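You operate a simulated robot arm through the tools that you are given. There is no shell and no other tool. Be economical: measure what you need, move in short steps, check, and stop when the job is done.

You are at the controls of a simulated two-armed robot. One attempt, no reset.

JOB
Take the lid off the tall purple box and lay it down on the top of the packing bench. Fetch the black belt pack and set it on top of the black field monitor. Take the long orange coupler and leave it on top of the flat converter box on the top of the packing bench. Put one of the shuttle drives from the top of the spares case on the top of the stacked road cases. Put the grey converter box that says "21" from the top of the black chest on the top of the steel bench and the grey converter box marked "31" on the lower shelf of the frame rack. Take the orange-striped tape cartridge and put it on the lower shelf of the case with blue tape. Any order will do. Set down upright: shuttle drive.
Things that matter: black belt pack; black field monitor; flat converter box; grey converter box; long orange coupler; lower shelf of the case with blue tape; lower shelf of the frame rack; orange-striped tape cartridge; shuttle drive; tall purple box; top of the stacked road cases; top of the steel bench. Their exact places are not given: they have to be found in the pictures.

The check looks at the end state, three seconds after you hand in, the way a careful person would. Anything else that was tipped, shoved, dropped, spilled or broken makes it a failure. Lids that push on must go on centred and level and be pressed home; caps that screw on are set level and turned clockwise until they are tight.

ROBOT AND FRAMES
Two 6-joint arms with two-finger grippers on one trunk, on a base that drives. Base frame: it is fixed to the floor where the robot stands at the start and does not move with it; the origin is under the middle of the robot, x ahead of it, y to its left, z up; the surface under the hand at the start is at about z = 0.76. Readings come in m, rad, newtons and seconds.
The left shoulder is at the start at [0.03, 0.178, 0.963], the right one opposite. With the tool pointing down near the work surface each hand reaches from about 0.48 to 0.82 m from the robot's upright axis, wherever it stands, measured 20 degrees to its own side. Places, roughly: black belt pack (8x11x4 cm) [3.6, 3, 1.1]; black field monitor [-1, 2, 1]; flat converter box [1.75, 0, 0.75]; grey converter box [5.5, 8, 0.75]; long orange coupler (5x3x3 cm) [2.2, 2.5, 0.7]; lower shelf of the case with blue tape [3.4, 2.9, 0.8]; lower shelf of the frame rack [5.2, 5, 0.5]; orange-striped tape cartridge [1.5, -1.5, 0.75]; shuttle drive [6.5, 7, 1.25]; tall purple box [0.5, 0.25, 0.75]; top of the stacked road cases [6.8, 7.9, 1.1]; top of the steel bench [5, 7.9, 0.8]. Payload 2.54 kg a hand.
Tool frame (each hand has its own): the origin (TCP) lies between the finger pads and is the grasp point; the fingertips stand 0.03 m ahead of it; z points along the fingers, y is the line along which they close. The gripper opens to 0.116 m. The gripper's body begins 0.095 m behind the TCP.
Orientation is that of the tool frame in the base frame, as a unit quaternion [x, y, z, w]. With the fingers straight down and closing along the base's y, the tool's x points along the base's -x, its y along +y and its z along -z.

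CONTROLS
- The arms move only by the tool apply_moves. It takes "left_deltas", "right_deltas" or both (then of equal length, played together; a hand with none holds still); each is a list of rows, each a list of 2 entries, a list of its own where there are three numbers: the shift along the base's x, y, z in units of 50 mm (1.0 is 50 mm), then the turn, a rotation vector about the base's x, y, z in units of 4 degrees (1.0 is 4 degrees). In form: [[[x, y, z], [ax, ay, az]], ...]. A call has 1 to 8 rows; each row shifts and turns the commanded pose from where the row before left it. "left_claw" and "right_claw" are, for a hand that has rows, the opening in per cent of the stroke, from 0 (shut) to 100 (fully open), set as the call begins (left out, the last holds). A call with a number of a shift or a turn outside -1 to 1 is refused whole. A row lasts 0.2 s, in which the tool goes at most 0.05 m and 0.15 rad; a call with a longer step from one row to the next is refused whole, and so is a gripper value outside its range. Where a pose cannot be reached the arm comes as near as it can. A force on the tool above 40 N (or 10 N above the force at the start of the call, whichever is more), or a blocked arm, ends the call early, and 0.2 s more pass. Each finger travels about 0.153 m/s and halts on what it meets, pressing with about 42 N; the grip force reading is that of the motor and also rises with nothing between the fingers. The clock runs only during rows and for 0.2 s after the last one: add rows that do not move to give the fingers time. The reply holds the time, the measured pose of the TCP, the force on the tool along the base axes, the opening and the grip force, in the units named above and with some noise, with the torque about the TCP (base axes, N m) and any sound that the robot's microphone picked up.
- Cameras (640 x 400 px; columns grow to the right, rows downward): "scene" is now at [0.0343, 0.0432, 1.6794]; the picture's right is [0.56, -0.83, 0.00], its down [-0.67, -0.45, -0.60] and it looks along [0.50, 0.33, -0.80] (base axes); focal length 262 px, centre (320, 200). "left" rides on the left gripper at [0.069, 0.015, -0.122] in its tool frame; the picture's right is [-0.21, 0.98, 0.00], its down [-0.83, -0.18, -0.53] and it looks along [-0.52, -0.11, 0.85] (tool axes); focal length 251 px, centre (320, 200). "right" rides on the right gripper at [0.069, -0.015, -0.122] in its tool frame; the picture's right is [0.21, 0.98, 0.00], its down [-0.83, 0.18, -0.53] and it looks along [-0.52, 0.11, 0.85] (tool axes); focal length 251 px, centre (320, 200).
- capture(camera): a new picture of that camera. It takes no simulated time.
- move_column(by): slides the trunk up (or, below 0, down) by that many m; the arms and the scene camera ride with it, the base frame stays. It gives what a move gives, with no picture.
- drive_base(legs): drives the robot by 1 to 6 legs, each [ahead, left, turn to the left] in m, m and rad, along the robot's own axes; the way and the turn of a leg run together, so that a leg with both is an arc; at most 1.5 m and 3.142 rad a leg. The arms and the cameras ride along, it lands a little off, and it stops where it bumps. It gives what a move gives.
- head_to(pan, tilt): turns the head with the scene camera to pan (to the left, within 2.496 rad either way) and tilt (down, from -0.506 to 1.204), counted from straight ahead of the robot. It gives what a move gives.
- locate(camera, pixels): there is no depth. For up to 12 entries [column, row, z] of the newest picture of that camera ("zoom" is the newest enlarged one), the place [x, y] in the base frame at which the ray of that pixel passes the height z, good to about 0.002 m. It takes no simulated time.
- close_up(camera, box): a new picture of the part [left, top, right, bottom] of that camera's present view, enlarged. It takes no simulated time.
- sign_off(): hands the job in; it is judged then, once.

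Go step by step. Measure first, check grasps and placings, and put right what went wrong. The budget is 131 turns and 154 pictures, counting those below and the enlarged ones. Unless the task says otherwise, let go and move clear before handing in, and close with one line.

The tools are called after "Request:" as a command line: name --argument value ..., lists and objects as JSON in quotes. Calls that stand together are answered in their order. apply_moves: Moves the arms, as the interface text tells. Its arguments: {"type":"object","properties":{"left_deltas":{"type":"array","items":{"type":"array"}},"left_claw":{"type":"number"},"right_deltas":{"type":"array","items":{"type":"array"}},"right_claw":{"type":"number"}},"required":[]} The other tools are called the same way: move_column (by) slides the trunk up or down; drive_base (legs) drives the base; head_to (pan, tilt) turns the head that bears the scene camera; capture (camera) takes a picture; locate (camera, pixels) gives the place at which the rays of pixels pass given heights; close_up (camera, box) takes an enlarged picture of a part of a camera's view; sign_off () hands the job in.

At the start:

```text
time_s: 0.0
left_position: [0.4143, 0.4232, 1.1023]
left_ee_rot: [0.0, 1.0, 0.0, -0.001]
left_wrist_force: [0.8, 0.0, 0.5]
left_wrist_torque: [-0.01, 0.01, -0.01]
left_width: 0.116
left_grasp_force: 0.1
right_position: [0.5282, 0.0018, 1.0507]
right_ee_rot: [0.001, 1.0, 0.0, 0.0]
right_wrist_force: [0.3, -0.5, -0.3]
right_wrist_torque: [0.01, 0.02, 0.01]
right_width: 0.116
right_grasp_force: 0.1
trunk travel left (down, up): [-0.175, 0.365]
robot x, y, heading: [0.0018, -0.0013, 0.002]
head pan, tilt: [0.592, 0.929]
```

scene: 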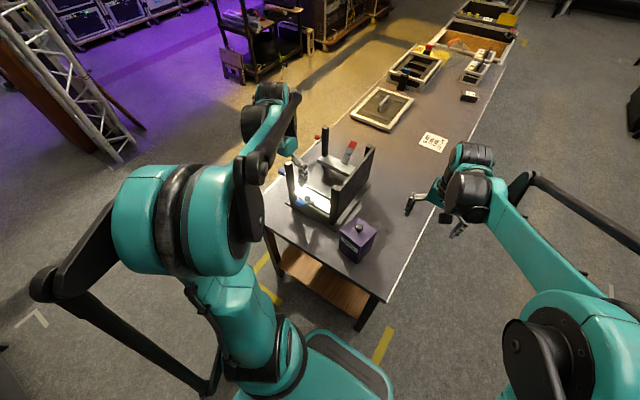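
right: 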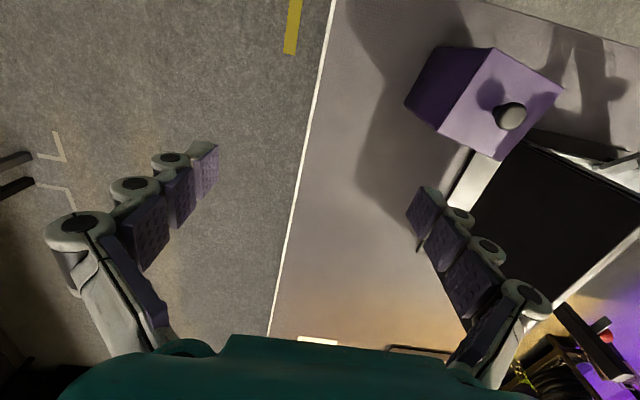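
left: 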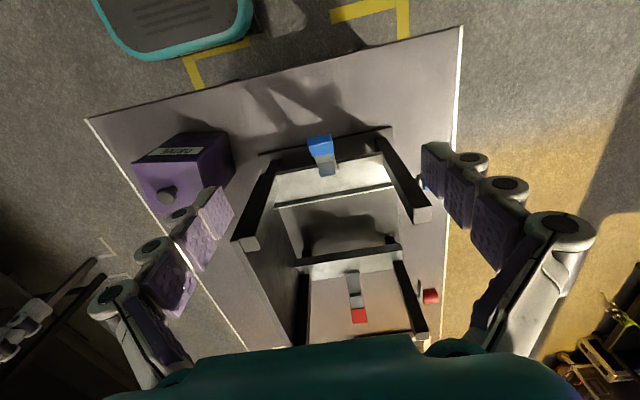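

The scene picture shows the purple box with a dark knob near (358,238) on the bench. I will take an enlarged view and look around.

Request:
close_up --camera "scene" --box '[240, 100, 480, 300]'

Request:
close_up --camera "scene" --box '[340, 0, 580, 150]'

Request:
close_up --camera "right" --box '[380, 20, 600, 180]'

```text
2.00 times, centred on (360, 200) of scene
```

zoom: 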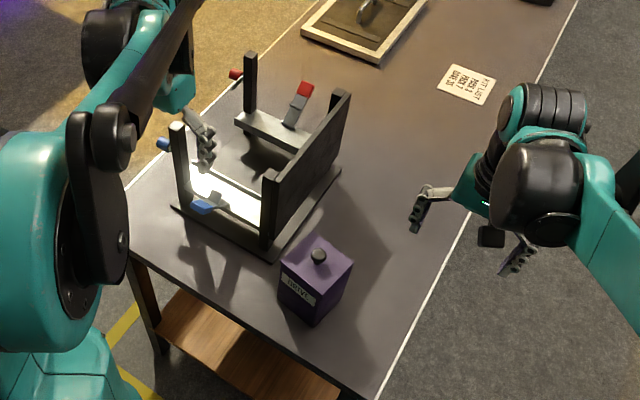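

```text
2.67 times, centred on (460, 75) of scene
```

zoom: 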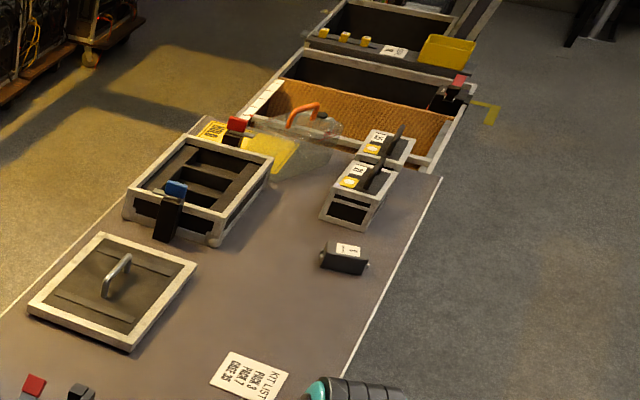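

```text
2.50 times, centred on (490, 100) of right
```

zoom: 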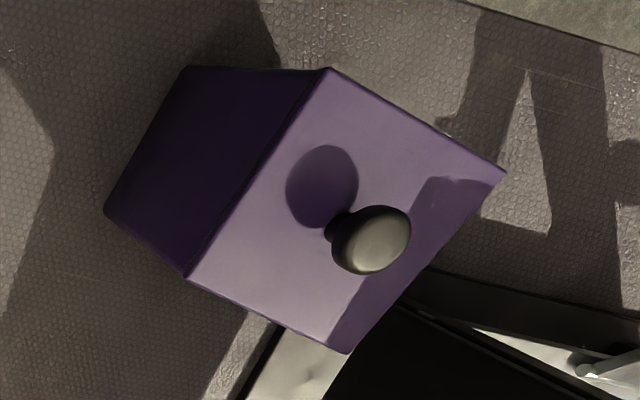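

The bench holds the frame box, a lid, and some boxes further along; I pan the head to survey.

Request:
head_to --pan 0.2 --tilt 0.45

Request:
capture --camera "scene"

Request:
head_to --pan 1.2 --tilt 0.25

Request:
capture --camera "scene"

Request:
head_to --pan 2.2 --tilt 0.35

Request:
capture --camera "scene"

Request:
head_to --pan -0.7 --tilt 0.45

Request:
capture --camera "scene"

```text
time_s: 0.9
left_position: [0.4131, 0.4234, 1.1042]
left_ee_rot: [0.0, 1.0, 0.0, 0.0]
left_wrist_force: [0.1, -0.3, 0.5]
left_wrist_torque: [0.02, 0.0, 0.0]
left_width: 0.1158
left_grasp_force: 0.0
right_position: [0.5278, 0.0028, 1.0506]
right_ee_rot: [0.0, 1.0, 0.0, 0.0]
right_wrist_force: [0.4, 0.3, -0.4]
right_wrist_torque: [0.0, 0.02, -0.01]
right_width: 0.1162
right_grasp_force: 0.1
trunk travel left (down, up): [-0.175, 0.365]
robot x, y, heading: [0.0005, -0.0002, -0.004]
head pan, tilt: [0.201, 0.45]
```

```text
147 pictures are left
```

scene: 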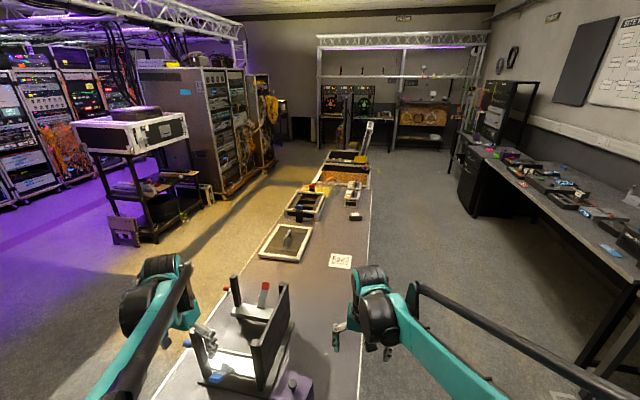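

```text
time_s: 2.2
left_position: [0.413, 0.4237, 1.1034]
left_ee_rot: [-0.001, 1.0, 0.0, 0.0]
left_wrist_force: [-0.1, 0.4, -0.6]
left_wrist_torque: [-0.03, 0.0, -0.03]
left_width: 0.1161
left_grasp_force: 0.0
right_position: [0.5279, 0.0026, 1.0515]
right_ee_rot: [0.0, 1.0, -0.001, 0.001]
right_wrist_force: [0.0, 0.2, -0.2]
right_wrist_torque: [0.02, 0.0, 0.03]
right_width: 0.116
right_grasp_force: 0.0
trunk travel left (down, up): [-0.175, 0.365]
robot x, y, heading: [-0.0004, 0.0004, -0.002]
head pan, tilt: [1.201, 0.25]
```

```text
146 pictures are left
```

scene: 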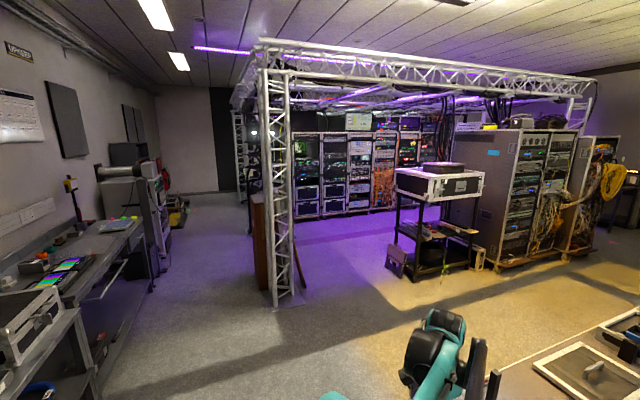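

```text
time_s: 3.5
left_position: [0.4136, 0.4224, 1.1047]
left_ee_rot: [0.0, 1.0, 0.0, 0.001]
left_wrist_force: [-0.1, 0.1, 0.2]
left_wrist_torque: [0.02, 0.05, 0.02]
left_width: 0.1158
left_grasp_force: 0.2
right_position: [0.5284, 0.0026, 1.0516]
right_ee_rot: [-0.001, 1.0, 0.001, 0.0]
right_wrist_force: [-0.2, 0.0, -0.6]
right_wrist_torque: [0.02, 0.0, 0.02]
right_width: 0.116
right_grasp_force: 0.1
trunk travel left (down, up): [-0.175, 0.365]
robot x, y, heading: [0.0018, -0.0018, -0.001]
head pan, tilt: [2.201, 0.351]
```

```text
145 pictures are left
```

scene: 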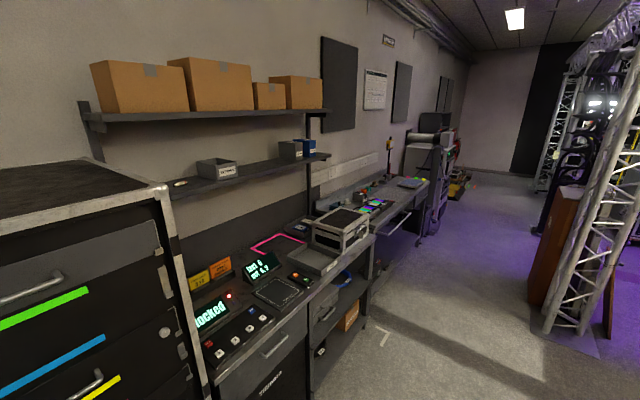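

```text
time_s: 6.0
left_position: [0.4123, 0.4237, 1.1026]
left_ee_rot: [0.0, 1.0, 0.0, 0.0]
left_wrist_force: [-0.4, 0.1, -0.4]
left_wrist_torque: [0.0, -0.02, 0.0]
left_width: 0.116
left_grasp_force: 0.1
right_position: [0.528, 0.0025, 1.0511]
right_ee_rot: [-0.001, 1.0, 0.0, 0.0]
right_wrist_force: [-0.1, 0.3, -0.5]
right_wrist_torque: [-0.05, 0.02, 0.02]
right_width: 0.1162
right_grasp_force: 0.0
trunk travel left (down, up): [-0.175, 0.365]
robot x, y, heading: [-0.0039, 0.0031, 0.001]
head pan, tilt: [-0.7, 0.45]
```

```text
144 pictures are left
```

scene: 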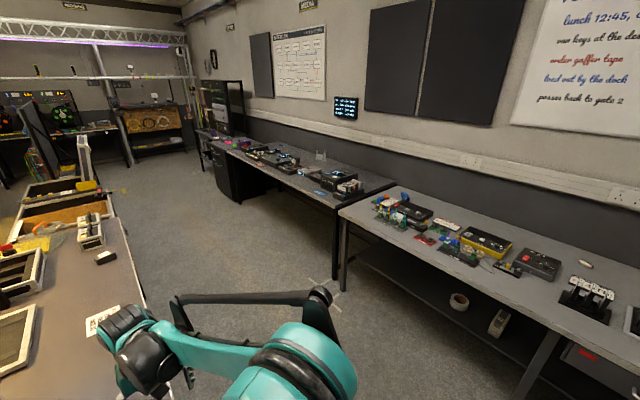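

The purple box is visible in the right camera: top corners (494,47),(564,89),(500,161),(437,131), bottom corners (404,105),(438,47). I locate them for height, and re-aim the head.

Request:
locate --camera "right" --pixels '[[404, 105, 0.76], [438, 47, 0.76], [437, 131, 0.85], [494, 47, 0.85], [564, 89, 0.85], [500, 161, 0.85], [437, 131, 0.89], [494, 47, 0.89], [564, 89, 0.89], [500, 161, 0.89], [510, 116, 0.9], [510, 116, 0.93]]'

Request:
head_to --pan 0.4 --tilt 1.0

Request:
close_up --camera "scene" --box '[240, 120, 440, 270]'

Request:
capture --camera "scene"

```text
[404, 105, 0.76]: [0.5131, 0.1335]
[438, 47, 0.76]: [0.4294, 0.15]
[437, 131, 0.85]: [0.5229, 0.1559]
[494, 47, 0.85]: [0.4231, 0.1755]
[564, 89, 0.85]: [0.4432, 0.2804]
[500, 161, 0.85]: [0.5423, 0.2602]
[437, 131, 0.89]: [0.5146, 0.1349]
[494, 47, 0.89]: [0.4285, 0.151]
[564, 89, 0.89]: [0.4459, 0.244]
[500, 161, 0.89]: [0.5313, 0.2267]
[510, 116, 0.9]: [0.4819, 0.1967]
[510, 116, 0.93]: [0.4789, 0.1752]
```

```text
time_s: 7.3
left_position: [0.4125, 0.4217, 1.1027]
left_ee_rot: [0.0, 1.0, 0.0, 0.0]
left_wrist_force: [0.5, 0.6, 0.5]
left_wrist_torque: [-0.01, 0.02, 0.0]
left_width: 0.1158
left_grasp_force: 0.1
right_position: [0.529, 0.0021, 1.0515]
right_ee_rot: [0.0, 1.0, 0.0, -0.001]
right_wrist_force: [-0.5, -0.6, 0.5]
right_wrist_torque: [0.0, 0.02, -0.02]
right_width: 0.1159
right_grasp_force: 0.0
trunk travel left (down, up): [-0.175, 0.365]
robot x, y, heading: [-0.0019, 0.0035, -0.003]
head pan, tilt: [0.4, 1.0]
```

```text
2.67 times, centred on (340, 195) of scene
```

zoom: 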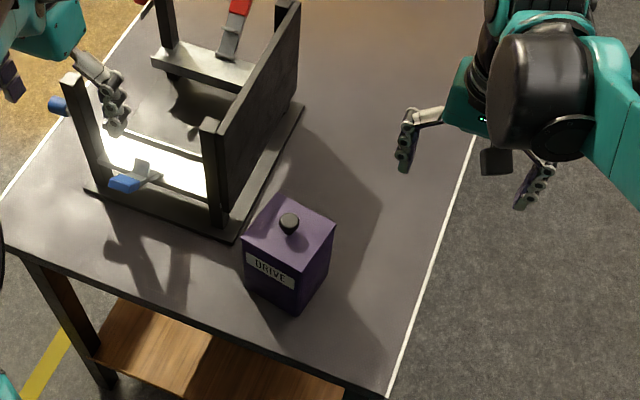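

```text
142 pictures are left
```

scene: 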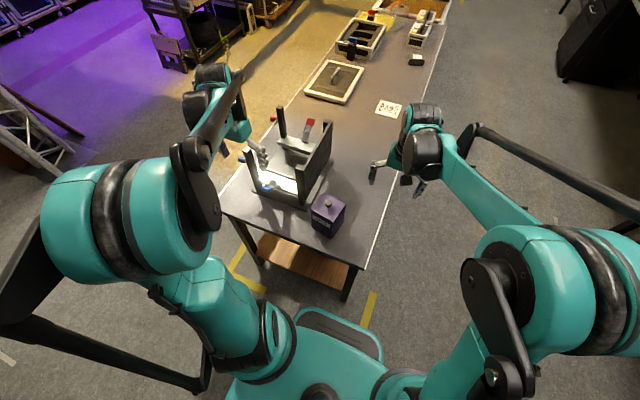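

The box top is at about z 0.89, centred near (0.480,0.189), yawed about -10.5°. I locate the frame post (300,166)/(302,203) and bench edges to choose a safe approach.

Request:
locate --camera "scene" --pixels '[[301.8, 203.2, 0.77], [300, 166, 1.0], [300, 166, 1.05], [366, 268, 0.76], [385, 212, 0.76], [223, 213, 0.76], [328, 203, 0.92], [327, 153, 0.77], [327, 123, 1.0], [308, 209, 0.765], [255, 181, 0.765], [330, 195, 0.76]]'

Request:
close_up --camera "left" --box '[80, 80, 280, 240]'

```text
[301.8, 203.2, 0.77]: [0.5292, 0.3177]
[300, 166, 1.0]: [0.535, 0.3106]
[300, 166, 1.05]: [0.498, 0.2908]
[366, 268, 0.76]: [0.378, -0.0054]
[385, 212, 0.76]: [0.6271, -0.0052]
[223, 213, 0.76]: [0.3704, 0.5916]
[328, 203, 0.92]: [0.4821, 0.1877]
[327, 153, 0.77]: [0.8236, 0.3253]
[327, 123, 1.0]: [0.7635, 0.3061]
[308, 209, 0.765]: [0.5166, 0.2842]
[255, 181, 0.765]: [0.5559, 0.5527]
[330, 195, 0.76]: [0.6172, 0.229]
```

```text
2.50 times, centred on (180, 160) of left
```

zoom: 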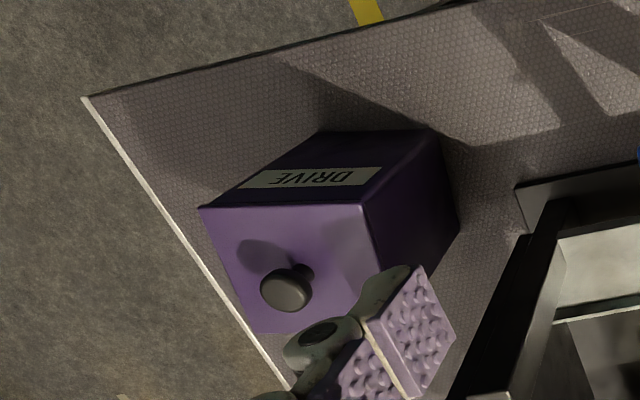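

The knob is at (0.481,0.187), z≈0.917, and the post nearest it at (0.535,0.31) stands about 1.0 high, so the right hand can come straight down on the knob. I move above it.

Request:
apply_moves --right_deltas '[[[-0.24, 0.92, 0], [0, 0, 0]], [[-0.24, 0.92, 0], [0, 0, 0]], [[-0.24, 0.92, 0], [0, 0, 0]], [[-0.24, 0.92, 0], [0, 0, 0]], [[0, 0, -0.8], [0, 0, 0]], [[0, 0, -0.8], [0, 0, 0]], [[0, 0, 0], [0, 0, 0]]]' --right_claw 55

Request:
capture --camera "right"

Request:
close_up --camera "scene" --box '[240, 120, 440, 270]'

```text
time_s: 8.9
left_position: [0.414, 0.422, 1.1032]
left_ee_rot: [0.0, 1.0, -0.001, 0.001]
left_wrist_force: [-0.1, -0.4, -0.6]
left_wrist_torque: [0.01, 0.03, -0.02]
left_width: 0.1162
left_grasp_force: 0.0
right_position: [0.4788, 0.1856, 0.9714]
right_ee_rot: [0.0, 1.0, 0.0, 0.0]
right_wrist_force: [-0.5, 0.4, 0.1]
right_wrist_torque: [0.0, 0.0, 0.01]
right_width: 0.0638
right_grasp_force: 0.1
trunk travel left (down, up): [-0.175, 0.365]
robot x, y, heading: [0.0039, -0.0004, 0.005]
head pan, tilt: [0.4, 1.0]
```

```text
140 pictures are left
```

right: 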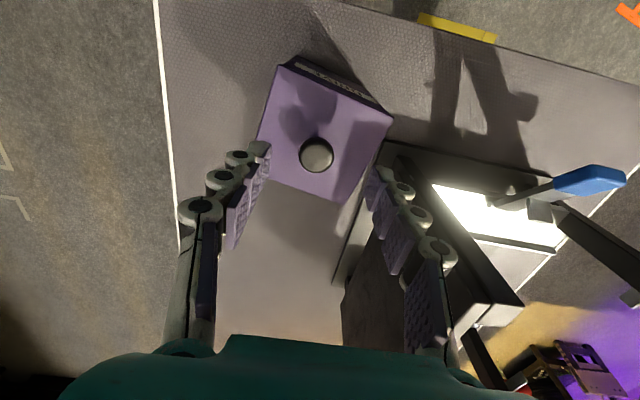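

```text
2.67 times, centred on (340, 195) of scene
```

zoom: 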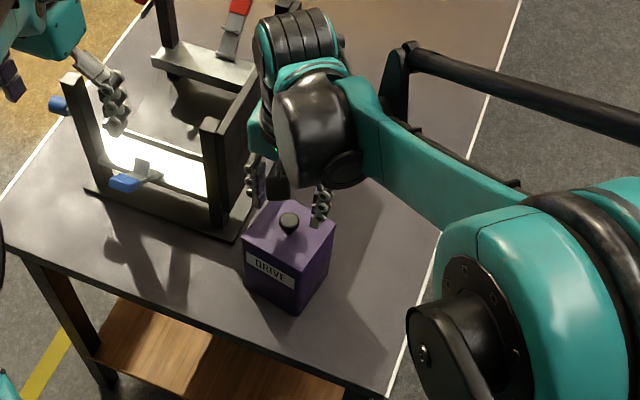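

The knob now shows at (316,155) in the right view; I locate it to check alignment.

Request:
locate --camera "right" --pixels '[[316, 155, 0.915], [316, 155, 0.93], [316, 139, 0.92], [316, 172, 0.92], [300, 155, 0.92], [333, 155, 0.92]]'

```text
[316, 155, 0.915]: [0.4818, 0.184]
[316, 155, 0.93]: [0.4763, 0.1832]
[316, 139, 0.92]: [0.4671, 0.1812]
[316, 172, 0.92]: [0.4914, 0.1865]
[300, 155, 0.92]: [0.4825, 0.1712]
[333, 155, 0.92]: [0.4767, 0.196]
```

The knob is between the fingers at (0.480,0.184), about 2.5 cm wide. I lower to z 0.927 and close.

Request:
apply_moves --right_deltas '[[[0.02, -0.02, -0.45], [0, 0, 0]], [[0, 0, -0.44], [0, 0, 0]], [[0, 0, 0], [0, 0, 0]]]'

Request:
apply_moves --right_deltas '[[[0, 0, 0], [0, 0, 0]], [[0, 0, 0], [0, 0, 0]], [[0, 0, 0], [0, 0, 0]]]' --right_claw 0

Request:
apply_moves --right_deltas '[[[0, 0, 0.2], [0, 0, 0]], [[0, 0, 0.3], [0, 0, 0]], [[0, 0, 0.5], [0, 0, 0]], [[0, 0, 0.5], [0, 0, 0]]]'

Request:
capture --camera "right"

Request:
close_up --camera "scene" --box '[240, 120, 440, 270]'

```text
time_s: 9.7
left_position: [0.413, 0.4227, 1.1039]
left_ee_rot: [0.0, 1.0, -0.001, 0.0]
left_wrist_force: [0.4, -0.1, 0.5]
left_wrist_torque: [0.0, 0.0, 0.0]
left_width: 0.116
left_grasp_force: 0.0
right_position: [0.4813, 0.1857, 0.9271]
right_ee_rot: [0.0, 1.0, 0.0, 0.001]
right_wrist_force: [-0.1, -0.6, 4.3]
right_wrist_torque: [0.02, -0.02, -0.04]
right_width: 0.0642
right_grasp_force: 0.3
trunk travel left (down, up): [-0.175, 0.365]
robot x, y, heading: [-0.0004, -0.0024, -0.003]
head pan, tilt: [0.4, 1.0]
```

```text
time_s: 10.5
left_position: [0.412, 0.4212, 1.1052]
left_ee_rot: [0.0, 1.0, 0.001, 0.001]
left_wrist_force: [0.4, -0.8, -0.2]
left_wrist_torque: [-0.01, 0.0, -0.02]
left_width: 0.1159
left_grasp_force: 0.1
right_position: [0.4809, 0.1839, 0.9295]
right_ee_rot: [0.0, 1.0, -0.001, 0.0]
right_wrist_force: [-4.4, -3.3, 22.8]
right_wrist_torque: [0.0, 0.03, -0.01]
right_width: 0.0232
right_grasp_force: 41.4
trunk travel left (down, up): [-0.175, 0.365]
robot x, y, heading: [-0.0017, -0.0012, -0.0]
head pan, tilt: [0.4, 1.0]
stopped in row 3 (right hand): the force on the tool passed its limit at 41 N (the readings are from after the stop); the commanded pose is now the measured one
```

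```text
time_s: 11.5
left_position: [0.4131, 0.4235, 1.1041]
left_ee_rot: [0.0, 1.0, -0.001, 0.0]
left_wrist_force: [-0.2, 1.1, 0.2]
left_wrist_torque: [-0.03, -0.01, 0.03]
left_width: 0.1161
left_grasp_force: 0.0
right_position: [0.4808, 0.185, 1.0029]
right_ee_rot: [-0.001, 1.0, -0.002, 0.0]
right_wrist_force: [0.7, -0.3, -0.2]
right_wrist_torque: [0.02, -0.01, -0.01]
right_width: 0.0232
right_grasp_force: 42.2
trunk travel left (down, up): [-0.175, 0.365]
robot x, y, heading: [-0.0003, -0.0002, 0.006]
head pan, tilt: [0.4, 1.0]
heard: snap
```

```text
138 pictures are left
```

right: 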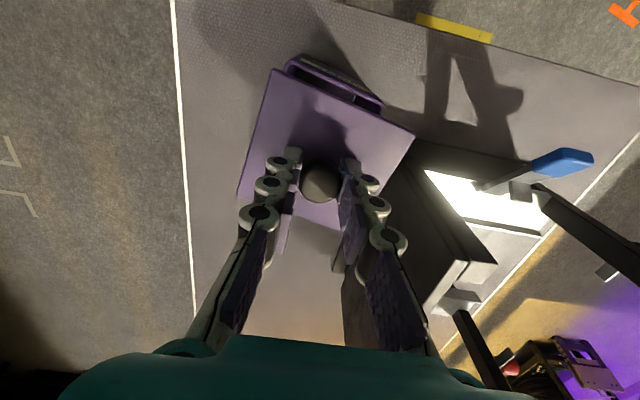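

```text
2.67 times, centred on (340, 195) of scene
```

zoom: 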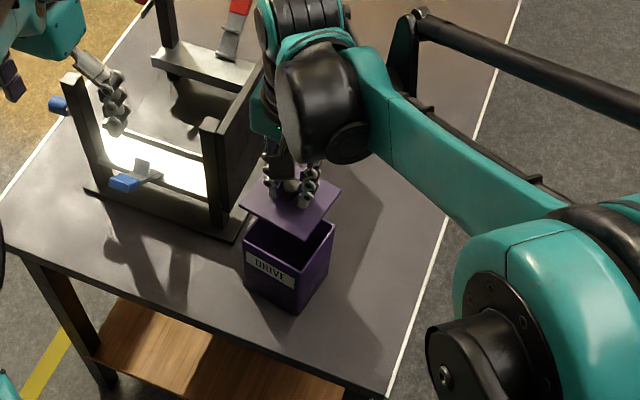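

The lid is off cleanly ("snap" heard, box upright). I carry it over to about (0.66,0.09) and lower it.

Request:
apply_moves --right_deltas '[[[0, 0, 0.5], [0, 0, 0]], [[0.6, -0.5, 0], [0, 0, 0]], [[0.8, -0.5, 0], [0, 0, 0]], [[0.8, -0.5, 0], [0, 0, 0]], [[0.8, -0.4, 0], [0, 0, 0]], [[0.6, 0, 0], [0, 0, 0]], [[0, 0, -0.8], [0, 0, 0]], [[0, 0, -0.8], [0, 0, 0]]]'

Request:
apply_moves --right_deltas '[[[0, 0, -0.8], [0, 0, 0]], [[0, 0, -0.5], [0, 0, 0]], [[0, 0, -0.2], [0, 0, 0]], [[0, 0, 0], [0, 0, 0]]]'

Request:
capture --camera "scene"

```text
time_s: 13.3
left_position: [0.4138, 0.4217, 1.1024]
left_ee_rot: [-0.001, 1.0, 0.0, 0.0]
left_wrist_force: [0.4, 0.1, -0.2]
left_wrist_torque: [-0.03, 0.02, -0.01]
left_width: 0.1161
left_grasp_force: 0.0
right_position: [0.6621, 0.0903, 0.948]
right_ee_rot: [0.001, 1.0, -0.001, 0.0]
right_wrist_force: [-0.1, -0.3, -1.3]
right_wrist_torque: [-0.01, 0.01, 0.0]
right_width: 0.0232
right_grasp_force: 42.2
trunk travel left (down, up): [-0.175, 0.365]
robot x, y, heading: [-0.005, -0.0017, 0.001]
head pan, tilt: [0.4, 1.0]
```

```text
time_s: 14.3
left_position: [0.4119, 0.4215, 1.1029]
left_ee_rot: [-0.001, 1.0, 0.0, 0.0]
left_wrist_force: [-0.9, -0.6, 0.4]
left_wrist_torque: [-0.02, -0.02, -0.03]
left_width: 0.116
left_grasp_force: 0.0
right_position: [0.6632, 0.0909, 0.8725]
right_ee_rot: [0.0, 1.0, -0.001, 0.0]
right_wrist_force: [0.1, 0.6, -0.8]
right_wrist_torque: [0.0, -0.03, 0.04]
right_width: 0.0232
right_grasp_force: 42.1
trunk travel left (down, up): [-0.175, 0.365]
robot x, y, heading: [0.002, 0.0014, -0.0]
head pan, tilt: [0.4, 1.0]
```

```text
136 pictures are left
```

scene: 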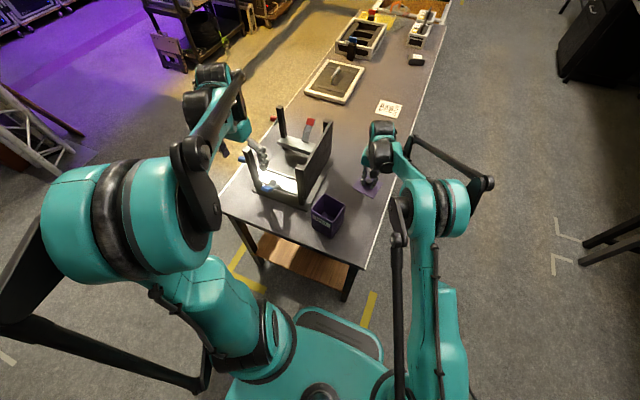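

Still free at TCP z 0.8725; I lower in small steps until contact.

Request:
apply_moves --right_deltas '[[[0, 0, -0.4], [0, 0, 0]], [[0, 0, -0.3], [0, 0, 0]], [[0, 0, -0.2], [0, 0, 0]], [[0, 0, -0.1], [0, 0, 0]], [[0, 0, -0.1], [0, 0, 0]], [[0, 0, -0.1], [0, 0, 0]]]'

Request:
capture --camera "right"

```text
time_s: 15.7
left_position: [0.4132, 0.4233, 1.1044]
left_ee_rot: [-0.001, 1.0, 0.0, 0.0]
left_wrist_force: [-0.3, -1.2, 0.0]
left_wrist_torque: [0.03, -0.02, -0.02]
left_width: 0.1157
left_grasp_force: 0.1
right_position: [0.6622, 0.0896, 0.8116]
right_ee_rot: [0.0, 1.0, -0.001, 0.0]
right_wrist_force: [0.5, 0.3, -0.8]
right_wrist_torque: [-0.01, -0.01, -0.01]
right_width: 0.0234
right_grasp_force: 41.4
trunk travel left (down, up): [-0.175, 0.365]
robot x, y, heading: [0.0007, 0.0012, 0.002]
head pan, tilt: [0.4, 1.0]
```

```text
135 pictures are left
```

right: 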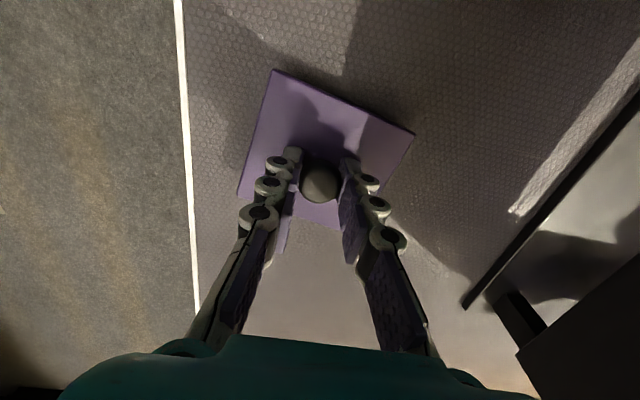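

Request:
apply_moves --right_deltas '[[[0, 0, -0.08], [0, 0, 0]], [[0, 0, -0.08], [0, 0, 0]], [[0, 0, -0.08], [0, 0, 0]], [[0, 0, 0], [0, 0, 0]]]'

```text
time_s: 16.7
left_position: [0.4128, 0.4231, 1.1021]
left_ee_rot: [0.001, 1.0, -0.001, 0.0]
left_wrist_force: [0.2, 0.0, -1.3]
left_wrist_torque: [-0.01, 0.0, -0.02]
left_width: 0.1162
left_grasp_force: 0.0
right_position: [0.6607, 0.0896, 0.8006]
right_ee_rot: [0.0, 1.0, -0.001, 0.0]
right_wrist_force: [0.8, 0.4, 0.6]
right_wrist_torque: [-0.02, 0.0, 0.01]
right_width: 0.023
right_grasp_force: 42.8
trunk travel left (down, up): [-0.175, 0.365]
robot x, y, heading: [0.0007, 0.0005, 0.003]
head pan, tilt: [0.4, 1.0]
```

The force changed slightly (−0.8 to +0.6) at z 0.8006, maybe just touching; I go down a few more mm.

Request:
apply_moves --right_deltas '[[[0, 0, -0.06], [0, 0, 0]], [[0, 0, -0.06], [0, 0, 0]], [[0, 0, -0.04], [0, 0, 0]], [[0, 0, 0], [0, 0, 0]]]'

```text
time_s: 17.8
left_position: [0.4132, 0.4234, 1.104]
left_ee_rot: [0.0, 1.0, 0.0, 0.001]
left_wrist_force: [-0.4, 0.5, 0.1]
left_wrist_torque: [-0.01, 0.01, -0.01]
left_width: 0.1161
left_grasp_force: 0.0
right_position: [0.6614, 0.0898, 0.7953]
right_ee_rot: [0.001, 1.0, -0.001, 0.002]
right_wrist_force: [-2.7, -0.6, 20.4]
right_wrist_torque: [0.0, 0.25, -0.02]
right_width: 0.0232
right_grasp_force: 42.1
trunk travel left (down, up): [-0.175, 0.365]
robot x, y, heading: [-0.0024, 0.001, 0.001]
head pan, tilt: [0.4, 1.0]
stopped in row 4 (right hand): the force on the tool passed its limit at 41 N (the readings are from after the stop); the commanded pose is now the measured one
```

Contact (20 N) at z 0.795. I open and lift away.

Request:
apply_moves --right_deltas '[[[0, 0, 0.04], [0, 0, 0]], [[0, 0, 0], [0, 0, 0]], [[0, 0, 0], [0, 0, 0]], [[0, 0, 0.5], [0, 0, 0]], [[0, 0, 0.8], [0, 0, 0]], [[0, 0, 1], [0, 0, 0]], [[0, 0, 1], [0, 0, 0]], [[0, 0, 1], [0, 0, 0]]]' --right_claw 60

Request:
capture --camera "right"

Request:
head_to --pan 0.05 --tilt 0.6

Request:
close_up --camera "scene" --box '[220, 40, 460, 190]'

```text
time_s: 19.6
left_position: [0.4129, 0.4224, 1.1033]
left_ee_rot: [0.001, 1.0, 0.0, 0.0]
left_wrist_force: [-0.3, 0.2, 0.3]
left_wrist_torque: [-0.03, -0.03, 0.02]
left_width: 0.116
left_grasp_force: 0.1
right_position: [0.6624, 0.0917, 1.0119]
right_ee_rot: [0.002, 1.0, -0.001, 0.001]
right_wrist_force: [-1.1, -0.2, -0.2]
right_wrist_torque: [-0.03, 0.01, -0.02]
right_width: 0.0697
right_grasp_force: 0.1
trunk travel left (down, up): [-0.175, 0.365]
robot x, y, heading: [0.0018, 0.0002, -0.002]
head pan, tilt: [0.4, 1.0]
```

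```text
134 pictures are left
```

right: 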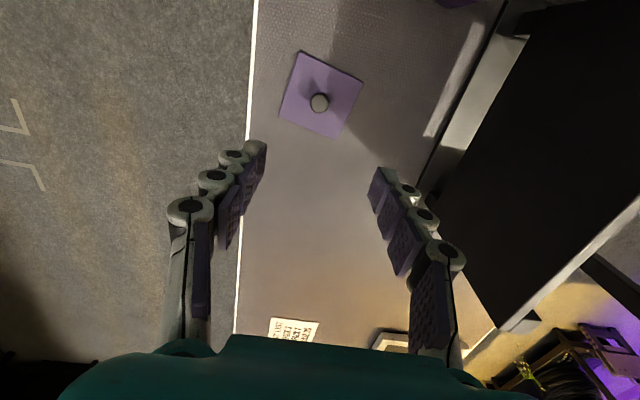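

```text
time_s: 20.5
left_position: [0.4141, 0.4226, 1.1035]
left_ee_rot: [0.001, 1.0, 0.0, 0.0]
left_wrist_force: [0.1, -0.3, 0.5]
left_wrist_torque: [0.08, -0.01, 0.01]
left_width: 0.116
left_grasp_force: 0.0
right_position: [0.6632, 0.0923, 1.011]
right_ee_rot: [0.001, 1.0, -0.001, 0.001]
right_wrist_force: [0.1, 0.0, 1.2]
right_wrist_torque: [0.02, 0.03, -0.04]
right_width: 0.0695
right_grasp_force: 0.0
trunk travel left (down, up): [-0.175, 0.365]
robot x, y, heading: [-0.0017, 0.0033, -0.002]
head pan, tilt: [0.051, 0.6]
```

```text
2.67 times, centred on (340, 115) of scene
```

zoom: 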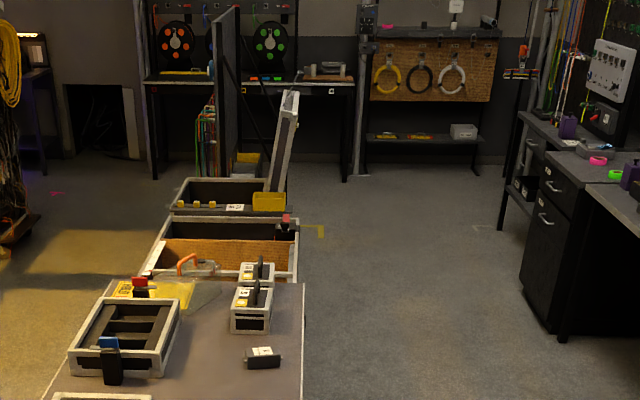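

The lid lies flat, knob up, on the bench at (319,103) in the right view. Next I look at the right-hand desks for the striped cartridge, after pulling the right hand back.

Request:
apply_moves --right_deltas '[[[-0.4, -0.8, 0.4], [0, 0, 0]], [[-0.6, -0.8, 0.4], [0, 0, 0]], [[-0.6, -0.8, 0.2], [0, 0, 0]], [[-0.6, -0.8, 0], [0, 0, 0]], [[-0.6, -0.8, 0], [0, 0, 0]], [[-0.5, -0.8, 0], [0, 0, 0]]]'

Request:
head_to --pan -0.9 --tilt 0.5

Request:
capture --camera "scene"

Request:
close_up --camera "scene" --box '[240, 60, 560, 260]'

Request:
close_up --camera "scene" --box '[80, 40, 240, 140]'

```text
refused: row 2 steps farther than a row can; nothing moved
```

```text
time_s: 21.7
left_position: [0.4137, 0.4224, 1.1027]
left_ee_rot: [-0.001, 1.0, 0.0, 0.0]
left_wrist_force: [0.1, 0.3, -0.7]
left_wrist_torque: [0.01, -0.04, 0.01]
left_width: 0.1159
left_grasp_force: 0.0
right_position: [0.6641, 0.0913, 1.0104]
right_ee_rot: [0.001, 1.0, -0.001, 0.002]
right_wrist_force: [-0.1, 0.4, 0.4]
right_wrist_torque: [0.04, 0.01, -0.02]
right_width: 0.0697
right_grasp_force: 0.1
trunk travel left (down, up): [-0.175, 0.365]
robot x, y, heading: [-0.0048, 0.0008, -0.001]
head pan, tilt: [-0.901, 0.499]
```

```text
132 pictures are left
```

scene: 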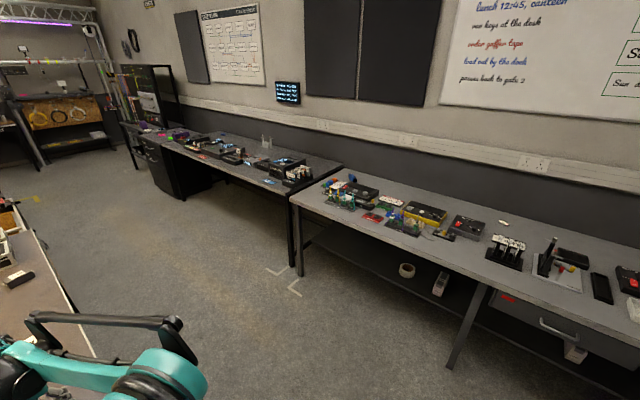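

```text
2.00 times, centred on (400, 160) of scene
```

zoom: 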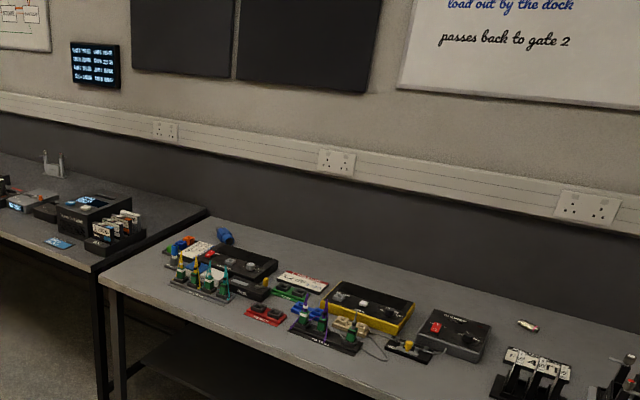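

```text
4.00 times, centred on (160, 90) of scene
```

zoom: 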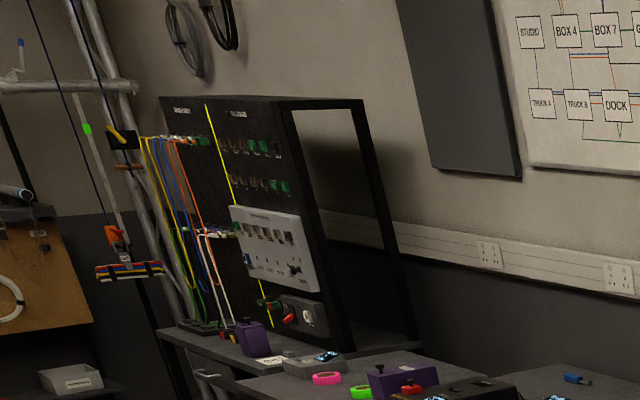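

Two cartridge racks show at (507,250) and (298,175). I locate these and the desk edges.

Request:
locate --camera "scene" --pixels '[[507, 250, 0.78], [298, 175, 0.78], [290, 200, 0.75], [470, 282, 0.75], [570, 265, 0.78], [296, 262, 0], [450, 368, 0], [160, 145, 0.75], [290, 195, 0.75], [100, 335, 0.76], [184, 198, 0]]'

Request:
apply_moves --right_deltas '[[[-0.4, -0.7, 0.4], [0, 0, 0]], [[-0.5, -0.7, 0.4], [0, 0, 0]], [[-0.5, -0.7, 0.2], [0, 0, 0]], [[-0.5, -0.7, 0], [0, 0, 0]], [[-0.6, -0.7, 0], [0, 0, 0]], [[-0.6, -0.7, 0], [0, 0, 0]], [[-0.6, -0.7, 0], [0, 0, 0]]]'

Request:
close_up --camera "scene" --box '[470, 200, 640, 306]'

Request:
close_up --camera "scene" --box '[180, 120, 340, 220]'

```text
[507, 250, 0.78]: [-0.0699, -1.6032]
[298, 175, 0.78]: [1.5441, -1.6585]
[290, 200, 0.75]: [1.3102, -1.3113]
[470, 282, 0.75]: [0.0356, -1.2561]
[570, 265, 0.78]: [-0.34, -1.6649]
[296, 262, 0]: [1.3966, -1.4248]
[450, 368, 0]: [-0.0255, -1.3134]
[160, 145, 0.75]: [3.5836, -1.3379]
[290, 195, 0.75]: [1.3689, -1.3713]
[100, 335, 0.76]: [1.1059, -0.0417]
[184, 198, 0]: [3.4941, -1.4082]
```

```text
time_s: 23.3
left_position: [0.4124, 0.4229, 1.1047]
left_ee_rot: [0.0, 1.0, 0.0, 0.001]
left_wrist_force: [0.1, -0.7, 0.2]
left_wrist_torque: [0.03, -0.02, -0.01]
left_width: 0.1159
left_grasp_force: 0.1
right_position: [0.4778, -0.1578, 1.0614]
right_ee_rot: [0.0, 1.0, 0.0, 0.001]
right_wrist_force: [-0.5, -0.2, 0.8]
right_wrist_torque: [0.03, -0.03, -0.01]
right_width: 0.0694
right_grasp_force: 0.1
trunk travel left (down, up): [-0.175, 0.365]
robot x, y, heading: [-0.0019, -0.0027, 0.002]
head pan, tilt: [-0.901, 0.499]
```

```text
3.76 times, centred on (555, 253) of scene
```

zoom: 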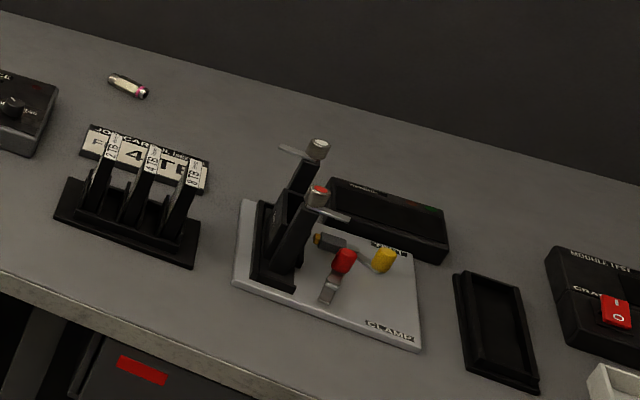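

```text
4.00 times, centred on (260, 170) of scene
```

zoom: 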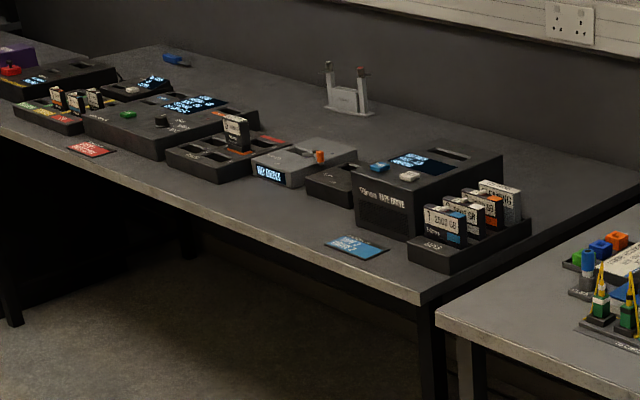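

The orange-striped cartridge is third in the rack (zoom (488,210)), around (1.55,-1.63). I back away from the bench, go round to its right and face that desk.

Request:
drive_base --legs '[[-0.3, 0, 0], [0, -0.75, 0], [1.5, 0, 0], [0.5, 0, 0], [0, 0, -1.571]]'

Request:
head_to --pan -0.2 --tilt 0.75

Request:
capture --camera "scene"

```text
time_s: 42.4
left_position: [2.1314, -1.156, 1.103]
left_ee_rot: [0.696, 0.718, -0.001, 0.0]
left_wrist_force: [0.6, -0.3, -0.2]
left_wrist_torque: [-0.01, 0.03, 0.0]
left_width: 0.1161
left_grasp_force: 0.0
right_position: [1.5549, -1.2373, 1.0593]
right_ee_rot: [0.697, 0.717, 0.0, 0.0]
right_wrist_force: [0.3, -1.2, 0.4]
right_wrist_torque: [-0.04, -0.01, 0.0]
right_width: 0.0695
right_grasp_force: 0.0
trunk travel left (down, up): [-0.175, 0.365]
robot x, y, heading: [1.6965, -0.7537, -1.54]
head pan, tilt: [-0.901, 0.499]
```

```text
time_s: 43.5
left_position: [2.1309, -1.1557, 1.1037]
left_ee_rot: [0.696, 0.718, 0.0, 0.0]
left_wrist_force: [-0.3, 0.9, -0.3]
left_wrist_torque: [0.03, 0.02, -0.03]
left_width: 0.116
left_grasp_force: 0.1
right_position: [1.5553, -1.2391, 1.0594]
right_ee_rot: [0.697, 0.717, -0.001, 0.0]
right_wrist_force: [-1.0, -0.3, 0.0]
right_wrist_torque: [0.0, 0.0, 0.02]
right_width: 0.0697
right_grasp_force: 0.0
trunk travel left (down, up): [-0.175, 0.365]
robot x, y, heading: [1.6981, -0.7557, -1.545]
head pan, tilt: [-0.201, 0.75]
```

```text
127 pictures are left
```

scene: 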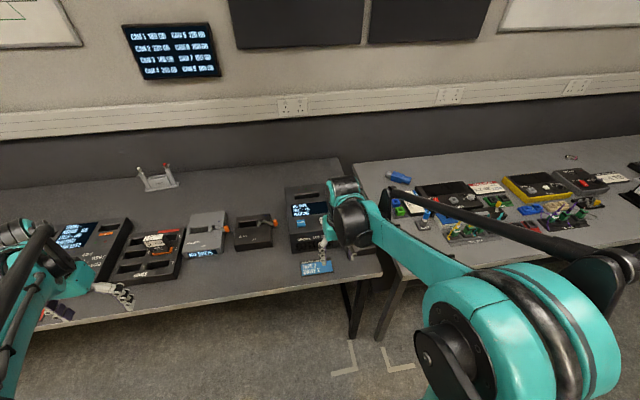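

The rack sits behind the right hand. I move closer by 0.22 m and view with the right camera.

Request:
drive_base --legs '[[0.22, 0, 0]]'

Request:
capture --camera "right"

Request:
capture --camera "scene"

```text
time_s: 45.2
left_position: [2.1376, -1.3784, 1.1025]
left_ee_rot: [0.698, 0.716, 0.0, 0.0]
left_wrist_force: [0.0, -0.2, 0.7]
left_wrist_torque: [0.09, -0.01, -0.03]
left_width: 0.1161
left_grasp_force: 0.0
right_position: [1.5608, -1.4611, 1.0596]
right_ee_rot: [0.697, 0.717, -0.001, 0.0]
right_wrist_force: [0.1, -0.5, 0.0]
right_wrist_torque: [0.05, -0.02, -0.03]
right_width: 0.0696
right_grasp_force: 0.0
trunk travel left (down, up): [-0.175, 0.365]
robot x, y, heading: [1.7026, -0.9729, -1.543]
head pan, tilt: [-0.201, 0.75]
```

```text
126 pictures are left
```

right: 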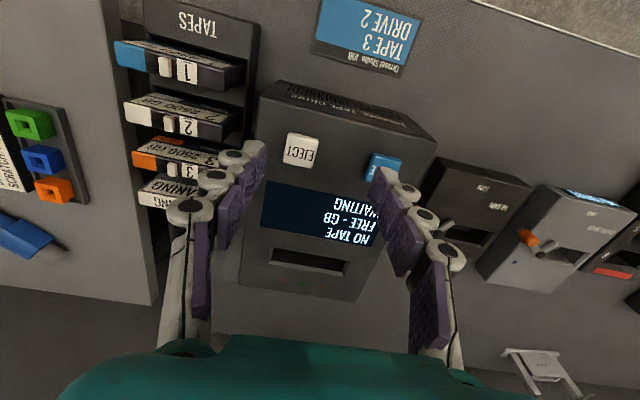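

```text
125 pictures are left
```

scene: 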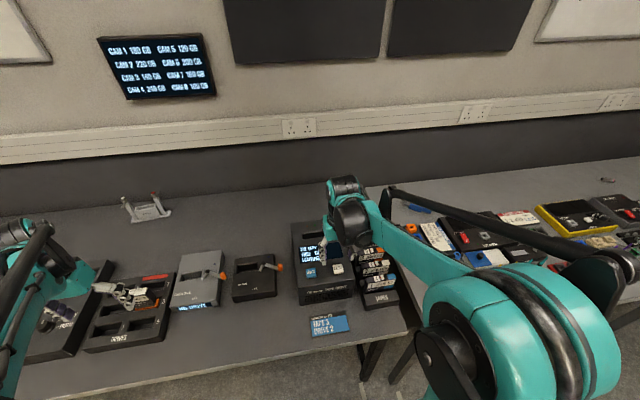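

Cartridge 3 with the orange stripe is at (175,155) in the right view. I move the hand up and left for a clearer view of the rack.

Request:
apply_moves --right_deltas '[[[-0.9, 0.2, 0], [0, 0, 0]], [[-0.9, 0.3, 0], [0, 0, 0]], [[-0.8, 0.4, 0.3], [0, 0, 0]]]' --right_claw 100

Request:
close_up --camera "right" --box '[220, 40, 460, 190]'

Request:
close_up --camera "scene" --box '[280, 200, 440, 320]'

```text
time_s: 46.0
left_position: [2.1356, -1.3757, 1.105]
left_ee_rot: [0.697, 0.717, -0.001, 0.001]
left_wrist_force: [-0.4, 0.4, 0.7]
left_wrist_torque: [-0.04, 0.02, 0.0]
left_width: 0.116
left_grasp_force: 0.0
right_position: [1.4311, -1.4127, 1.0776]
right_ee_rot: [0.697, 0.717, -0.001, 0.001]
right_wrist_force: [0.0, 0.7, -0.1]
right_wrist_torque: [-0.07, -0.06, 0.01]
right_width: 0.1162
right_grasp_force: 0.0
trunk travel left (down, up): [-0.175, 0.365]
robot x, y, heading: [1.7058, -0.9749, -1.541]
head pan, tilt: [-0.201, 0.75]
```

```text
2.67 times, centred on (340, 115) of right
```

zoom: 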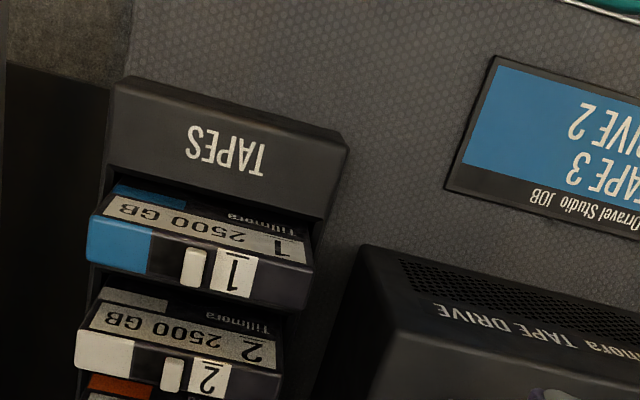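

```text
3.33 times, centred on (360, 260) of scene
```

zoom: 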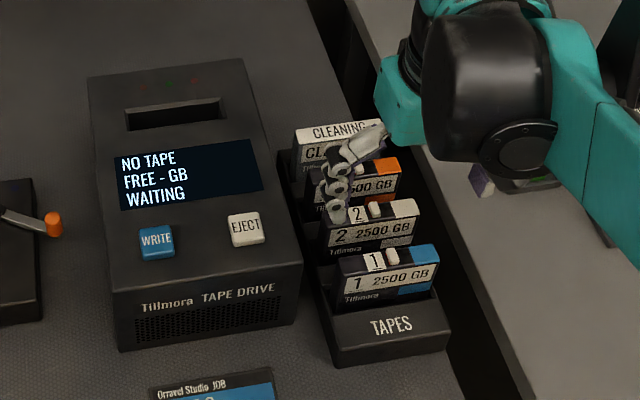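

Request:
close_up --camera "right" --box '[200, 80, 400, 240]'

Request:
close_up --camera "scene" --box '[330, 225, 410, 285]'

```text
2.50 times, centred on (300, 160) of right
```

zoom: 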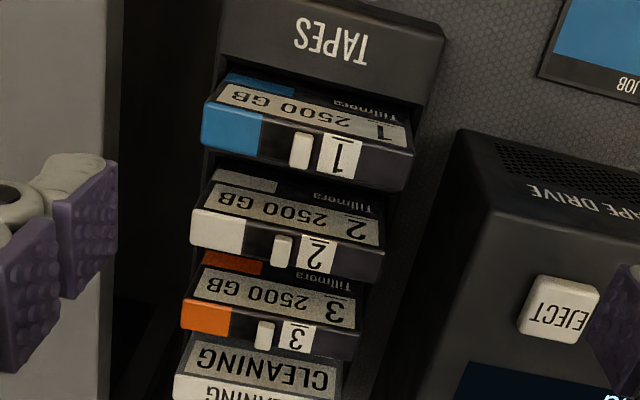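

```text
6.67 times, centred on (370, 255) of scene
```

zoom: 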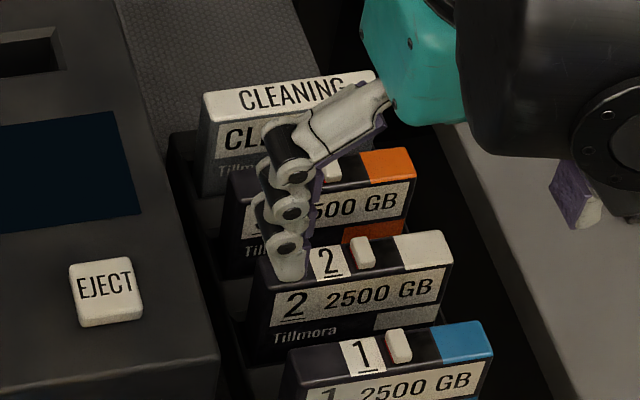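

Request:
locate --camera "right" --pixels '[[244.8, 198.8, 0.82], [315.2, 212.8, 0.82], [244, 214, 0.82], [315, 224.8, 0.82], [244.8, 198.8, 0.86], [315.2, 212.8, 0.86], [244, 214, 0.86], [315, 224.8, 0.86], [249, 175.6, 0.86], [321, 188, 0.86]]'

Request:
locate --camera "scene" --pixels '[[384.25, 251.7, 0.82], [383.8, 247.2, 0.82], [384.25, 251.7, 0.86], [383.8, 247.2, 0.86], [390, 260, 0.86], [390, 260, 0.82]]'

```text
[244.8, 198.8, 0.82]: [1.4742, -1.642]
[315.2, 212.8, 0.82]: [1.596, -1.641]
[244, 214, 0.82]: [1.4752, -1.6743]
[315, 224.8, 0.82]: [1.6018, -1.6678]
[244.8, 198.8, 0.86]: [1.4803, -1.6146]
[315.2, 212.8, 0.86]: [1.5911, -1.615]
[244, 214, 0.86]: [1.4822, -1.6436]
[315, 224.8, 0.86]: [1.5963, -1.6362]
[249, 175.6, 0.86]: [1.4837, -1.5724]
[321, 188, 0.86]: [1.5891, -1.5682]
```

```text
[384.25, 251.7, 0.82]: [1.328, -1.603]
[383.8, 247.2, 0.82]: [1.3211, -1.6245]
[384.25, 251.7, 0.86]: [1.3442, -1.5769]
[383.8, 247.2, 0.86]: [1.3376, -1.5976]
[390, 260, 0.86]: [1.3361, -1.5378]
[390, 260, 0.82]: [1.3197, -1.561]
```

The right-camera locate used the older picture, so I take a fresh one and locate again.

Request:
capture --camera "right"

Request:
locate --camera "right" --pixels '[[244.8, 198.8, 0.84], [315.2, 212.8, 0.84], [244, 214, 0.84], [315, 224.8, 0.84], [244.8, 198.8, 0.86], [315.2, 212.8, 0.86], [244, 214, 0.86], [315, 224.8, 0.86], [249, 175.6, 0.86], [321, 188, 0.86], [244.8, 198.8, 0.82], [315.2, 212.8, 0.82]]'

```text
120 pictures are left
```

right: 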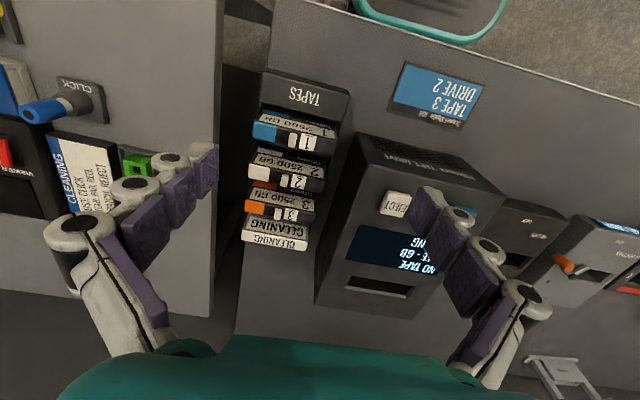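

```text
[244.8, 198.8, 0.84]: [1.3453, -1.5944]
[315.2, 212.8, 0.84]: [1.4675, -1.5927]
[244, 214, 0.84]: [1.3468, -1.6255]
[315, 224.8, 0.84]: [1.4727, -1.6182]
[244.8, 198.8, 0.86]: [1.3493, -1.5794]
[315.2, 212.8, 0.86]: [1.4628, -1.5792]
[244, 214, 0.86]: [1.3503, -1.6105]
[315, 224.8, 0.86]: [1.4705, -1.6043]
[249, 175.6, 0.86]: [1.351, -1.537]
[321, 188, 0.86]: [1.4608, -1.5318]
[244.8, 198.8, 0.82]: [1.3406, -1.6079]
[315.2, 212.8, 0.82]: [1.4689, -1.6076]
```

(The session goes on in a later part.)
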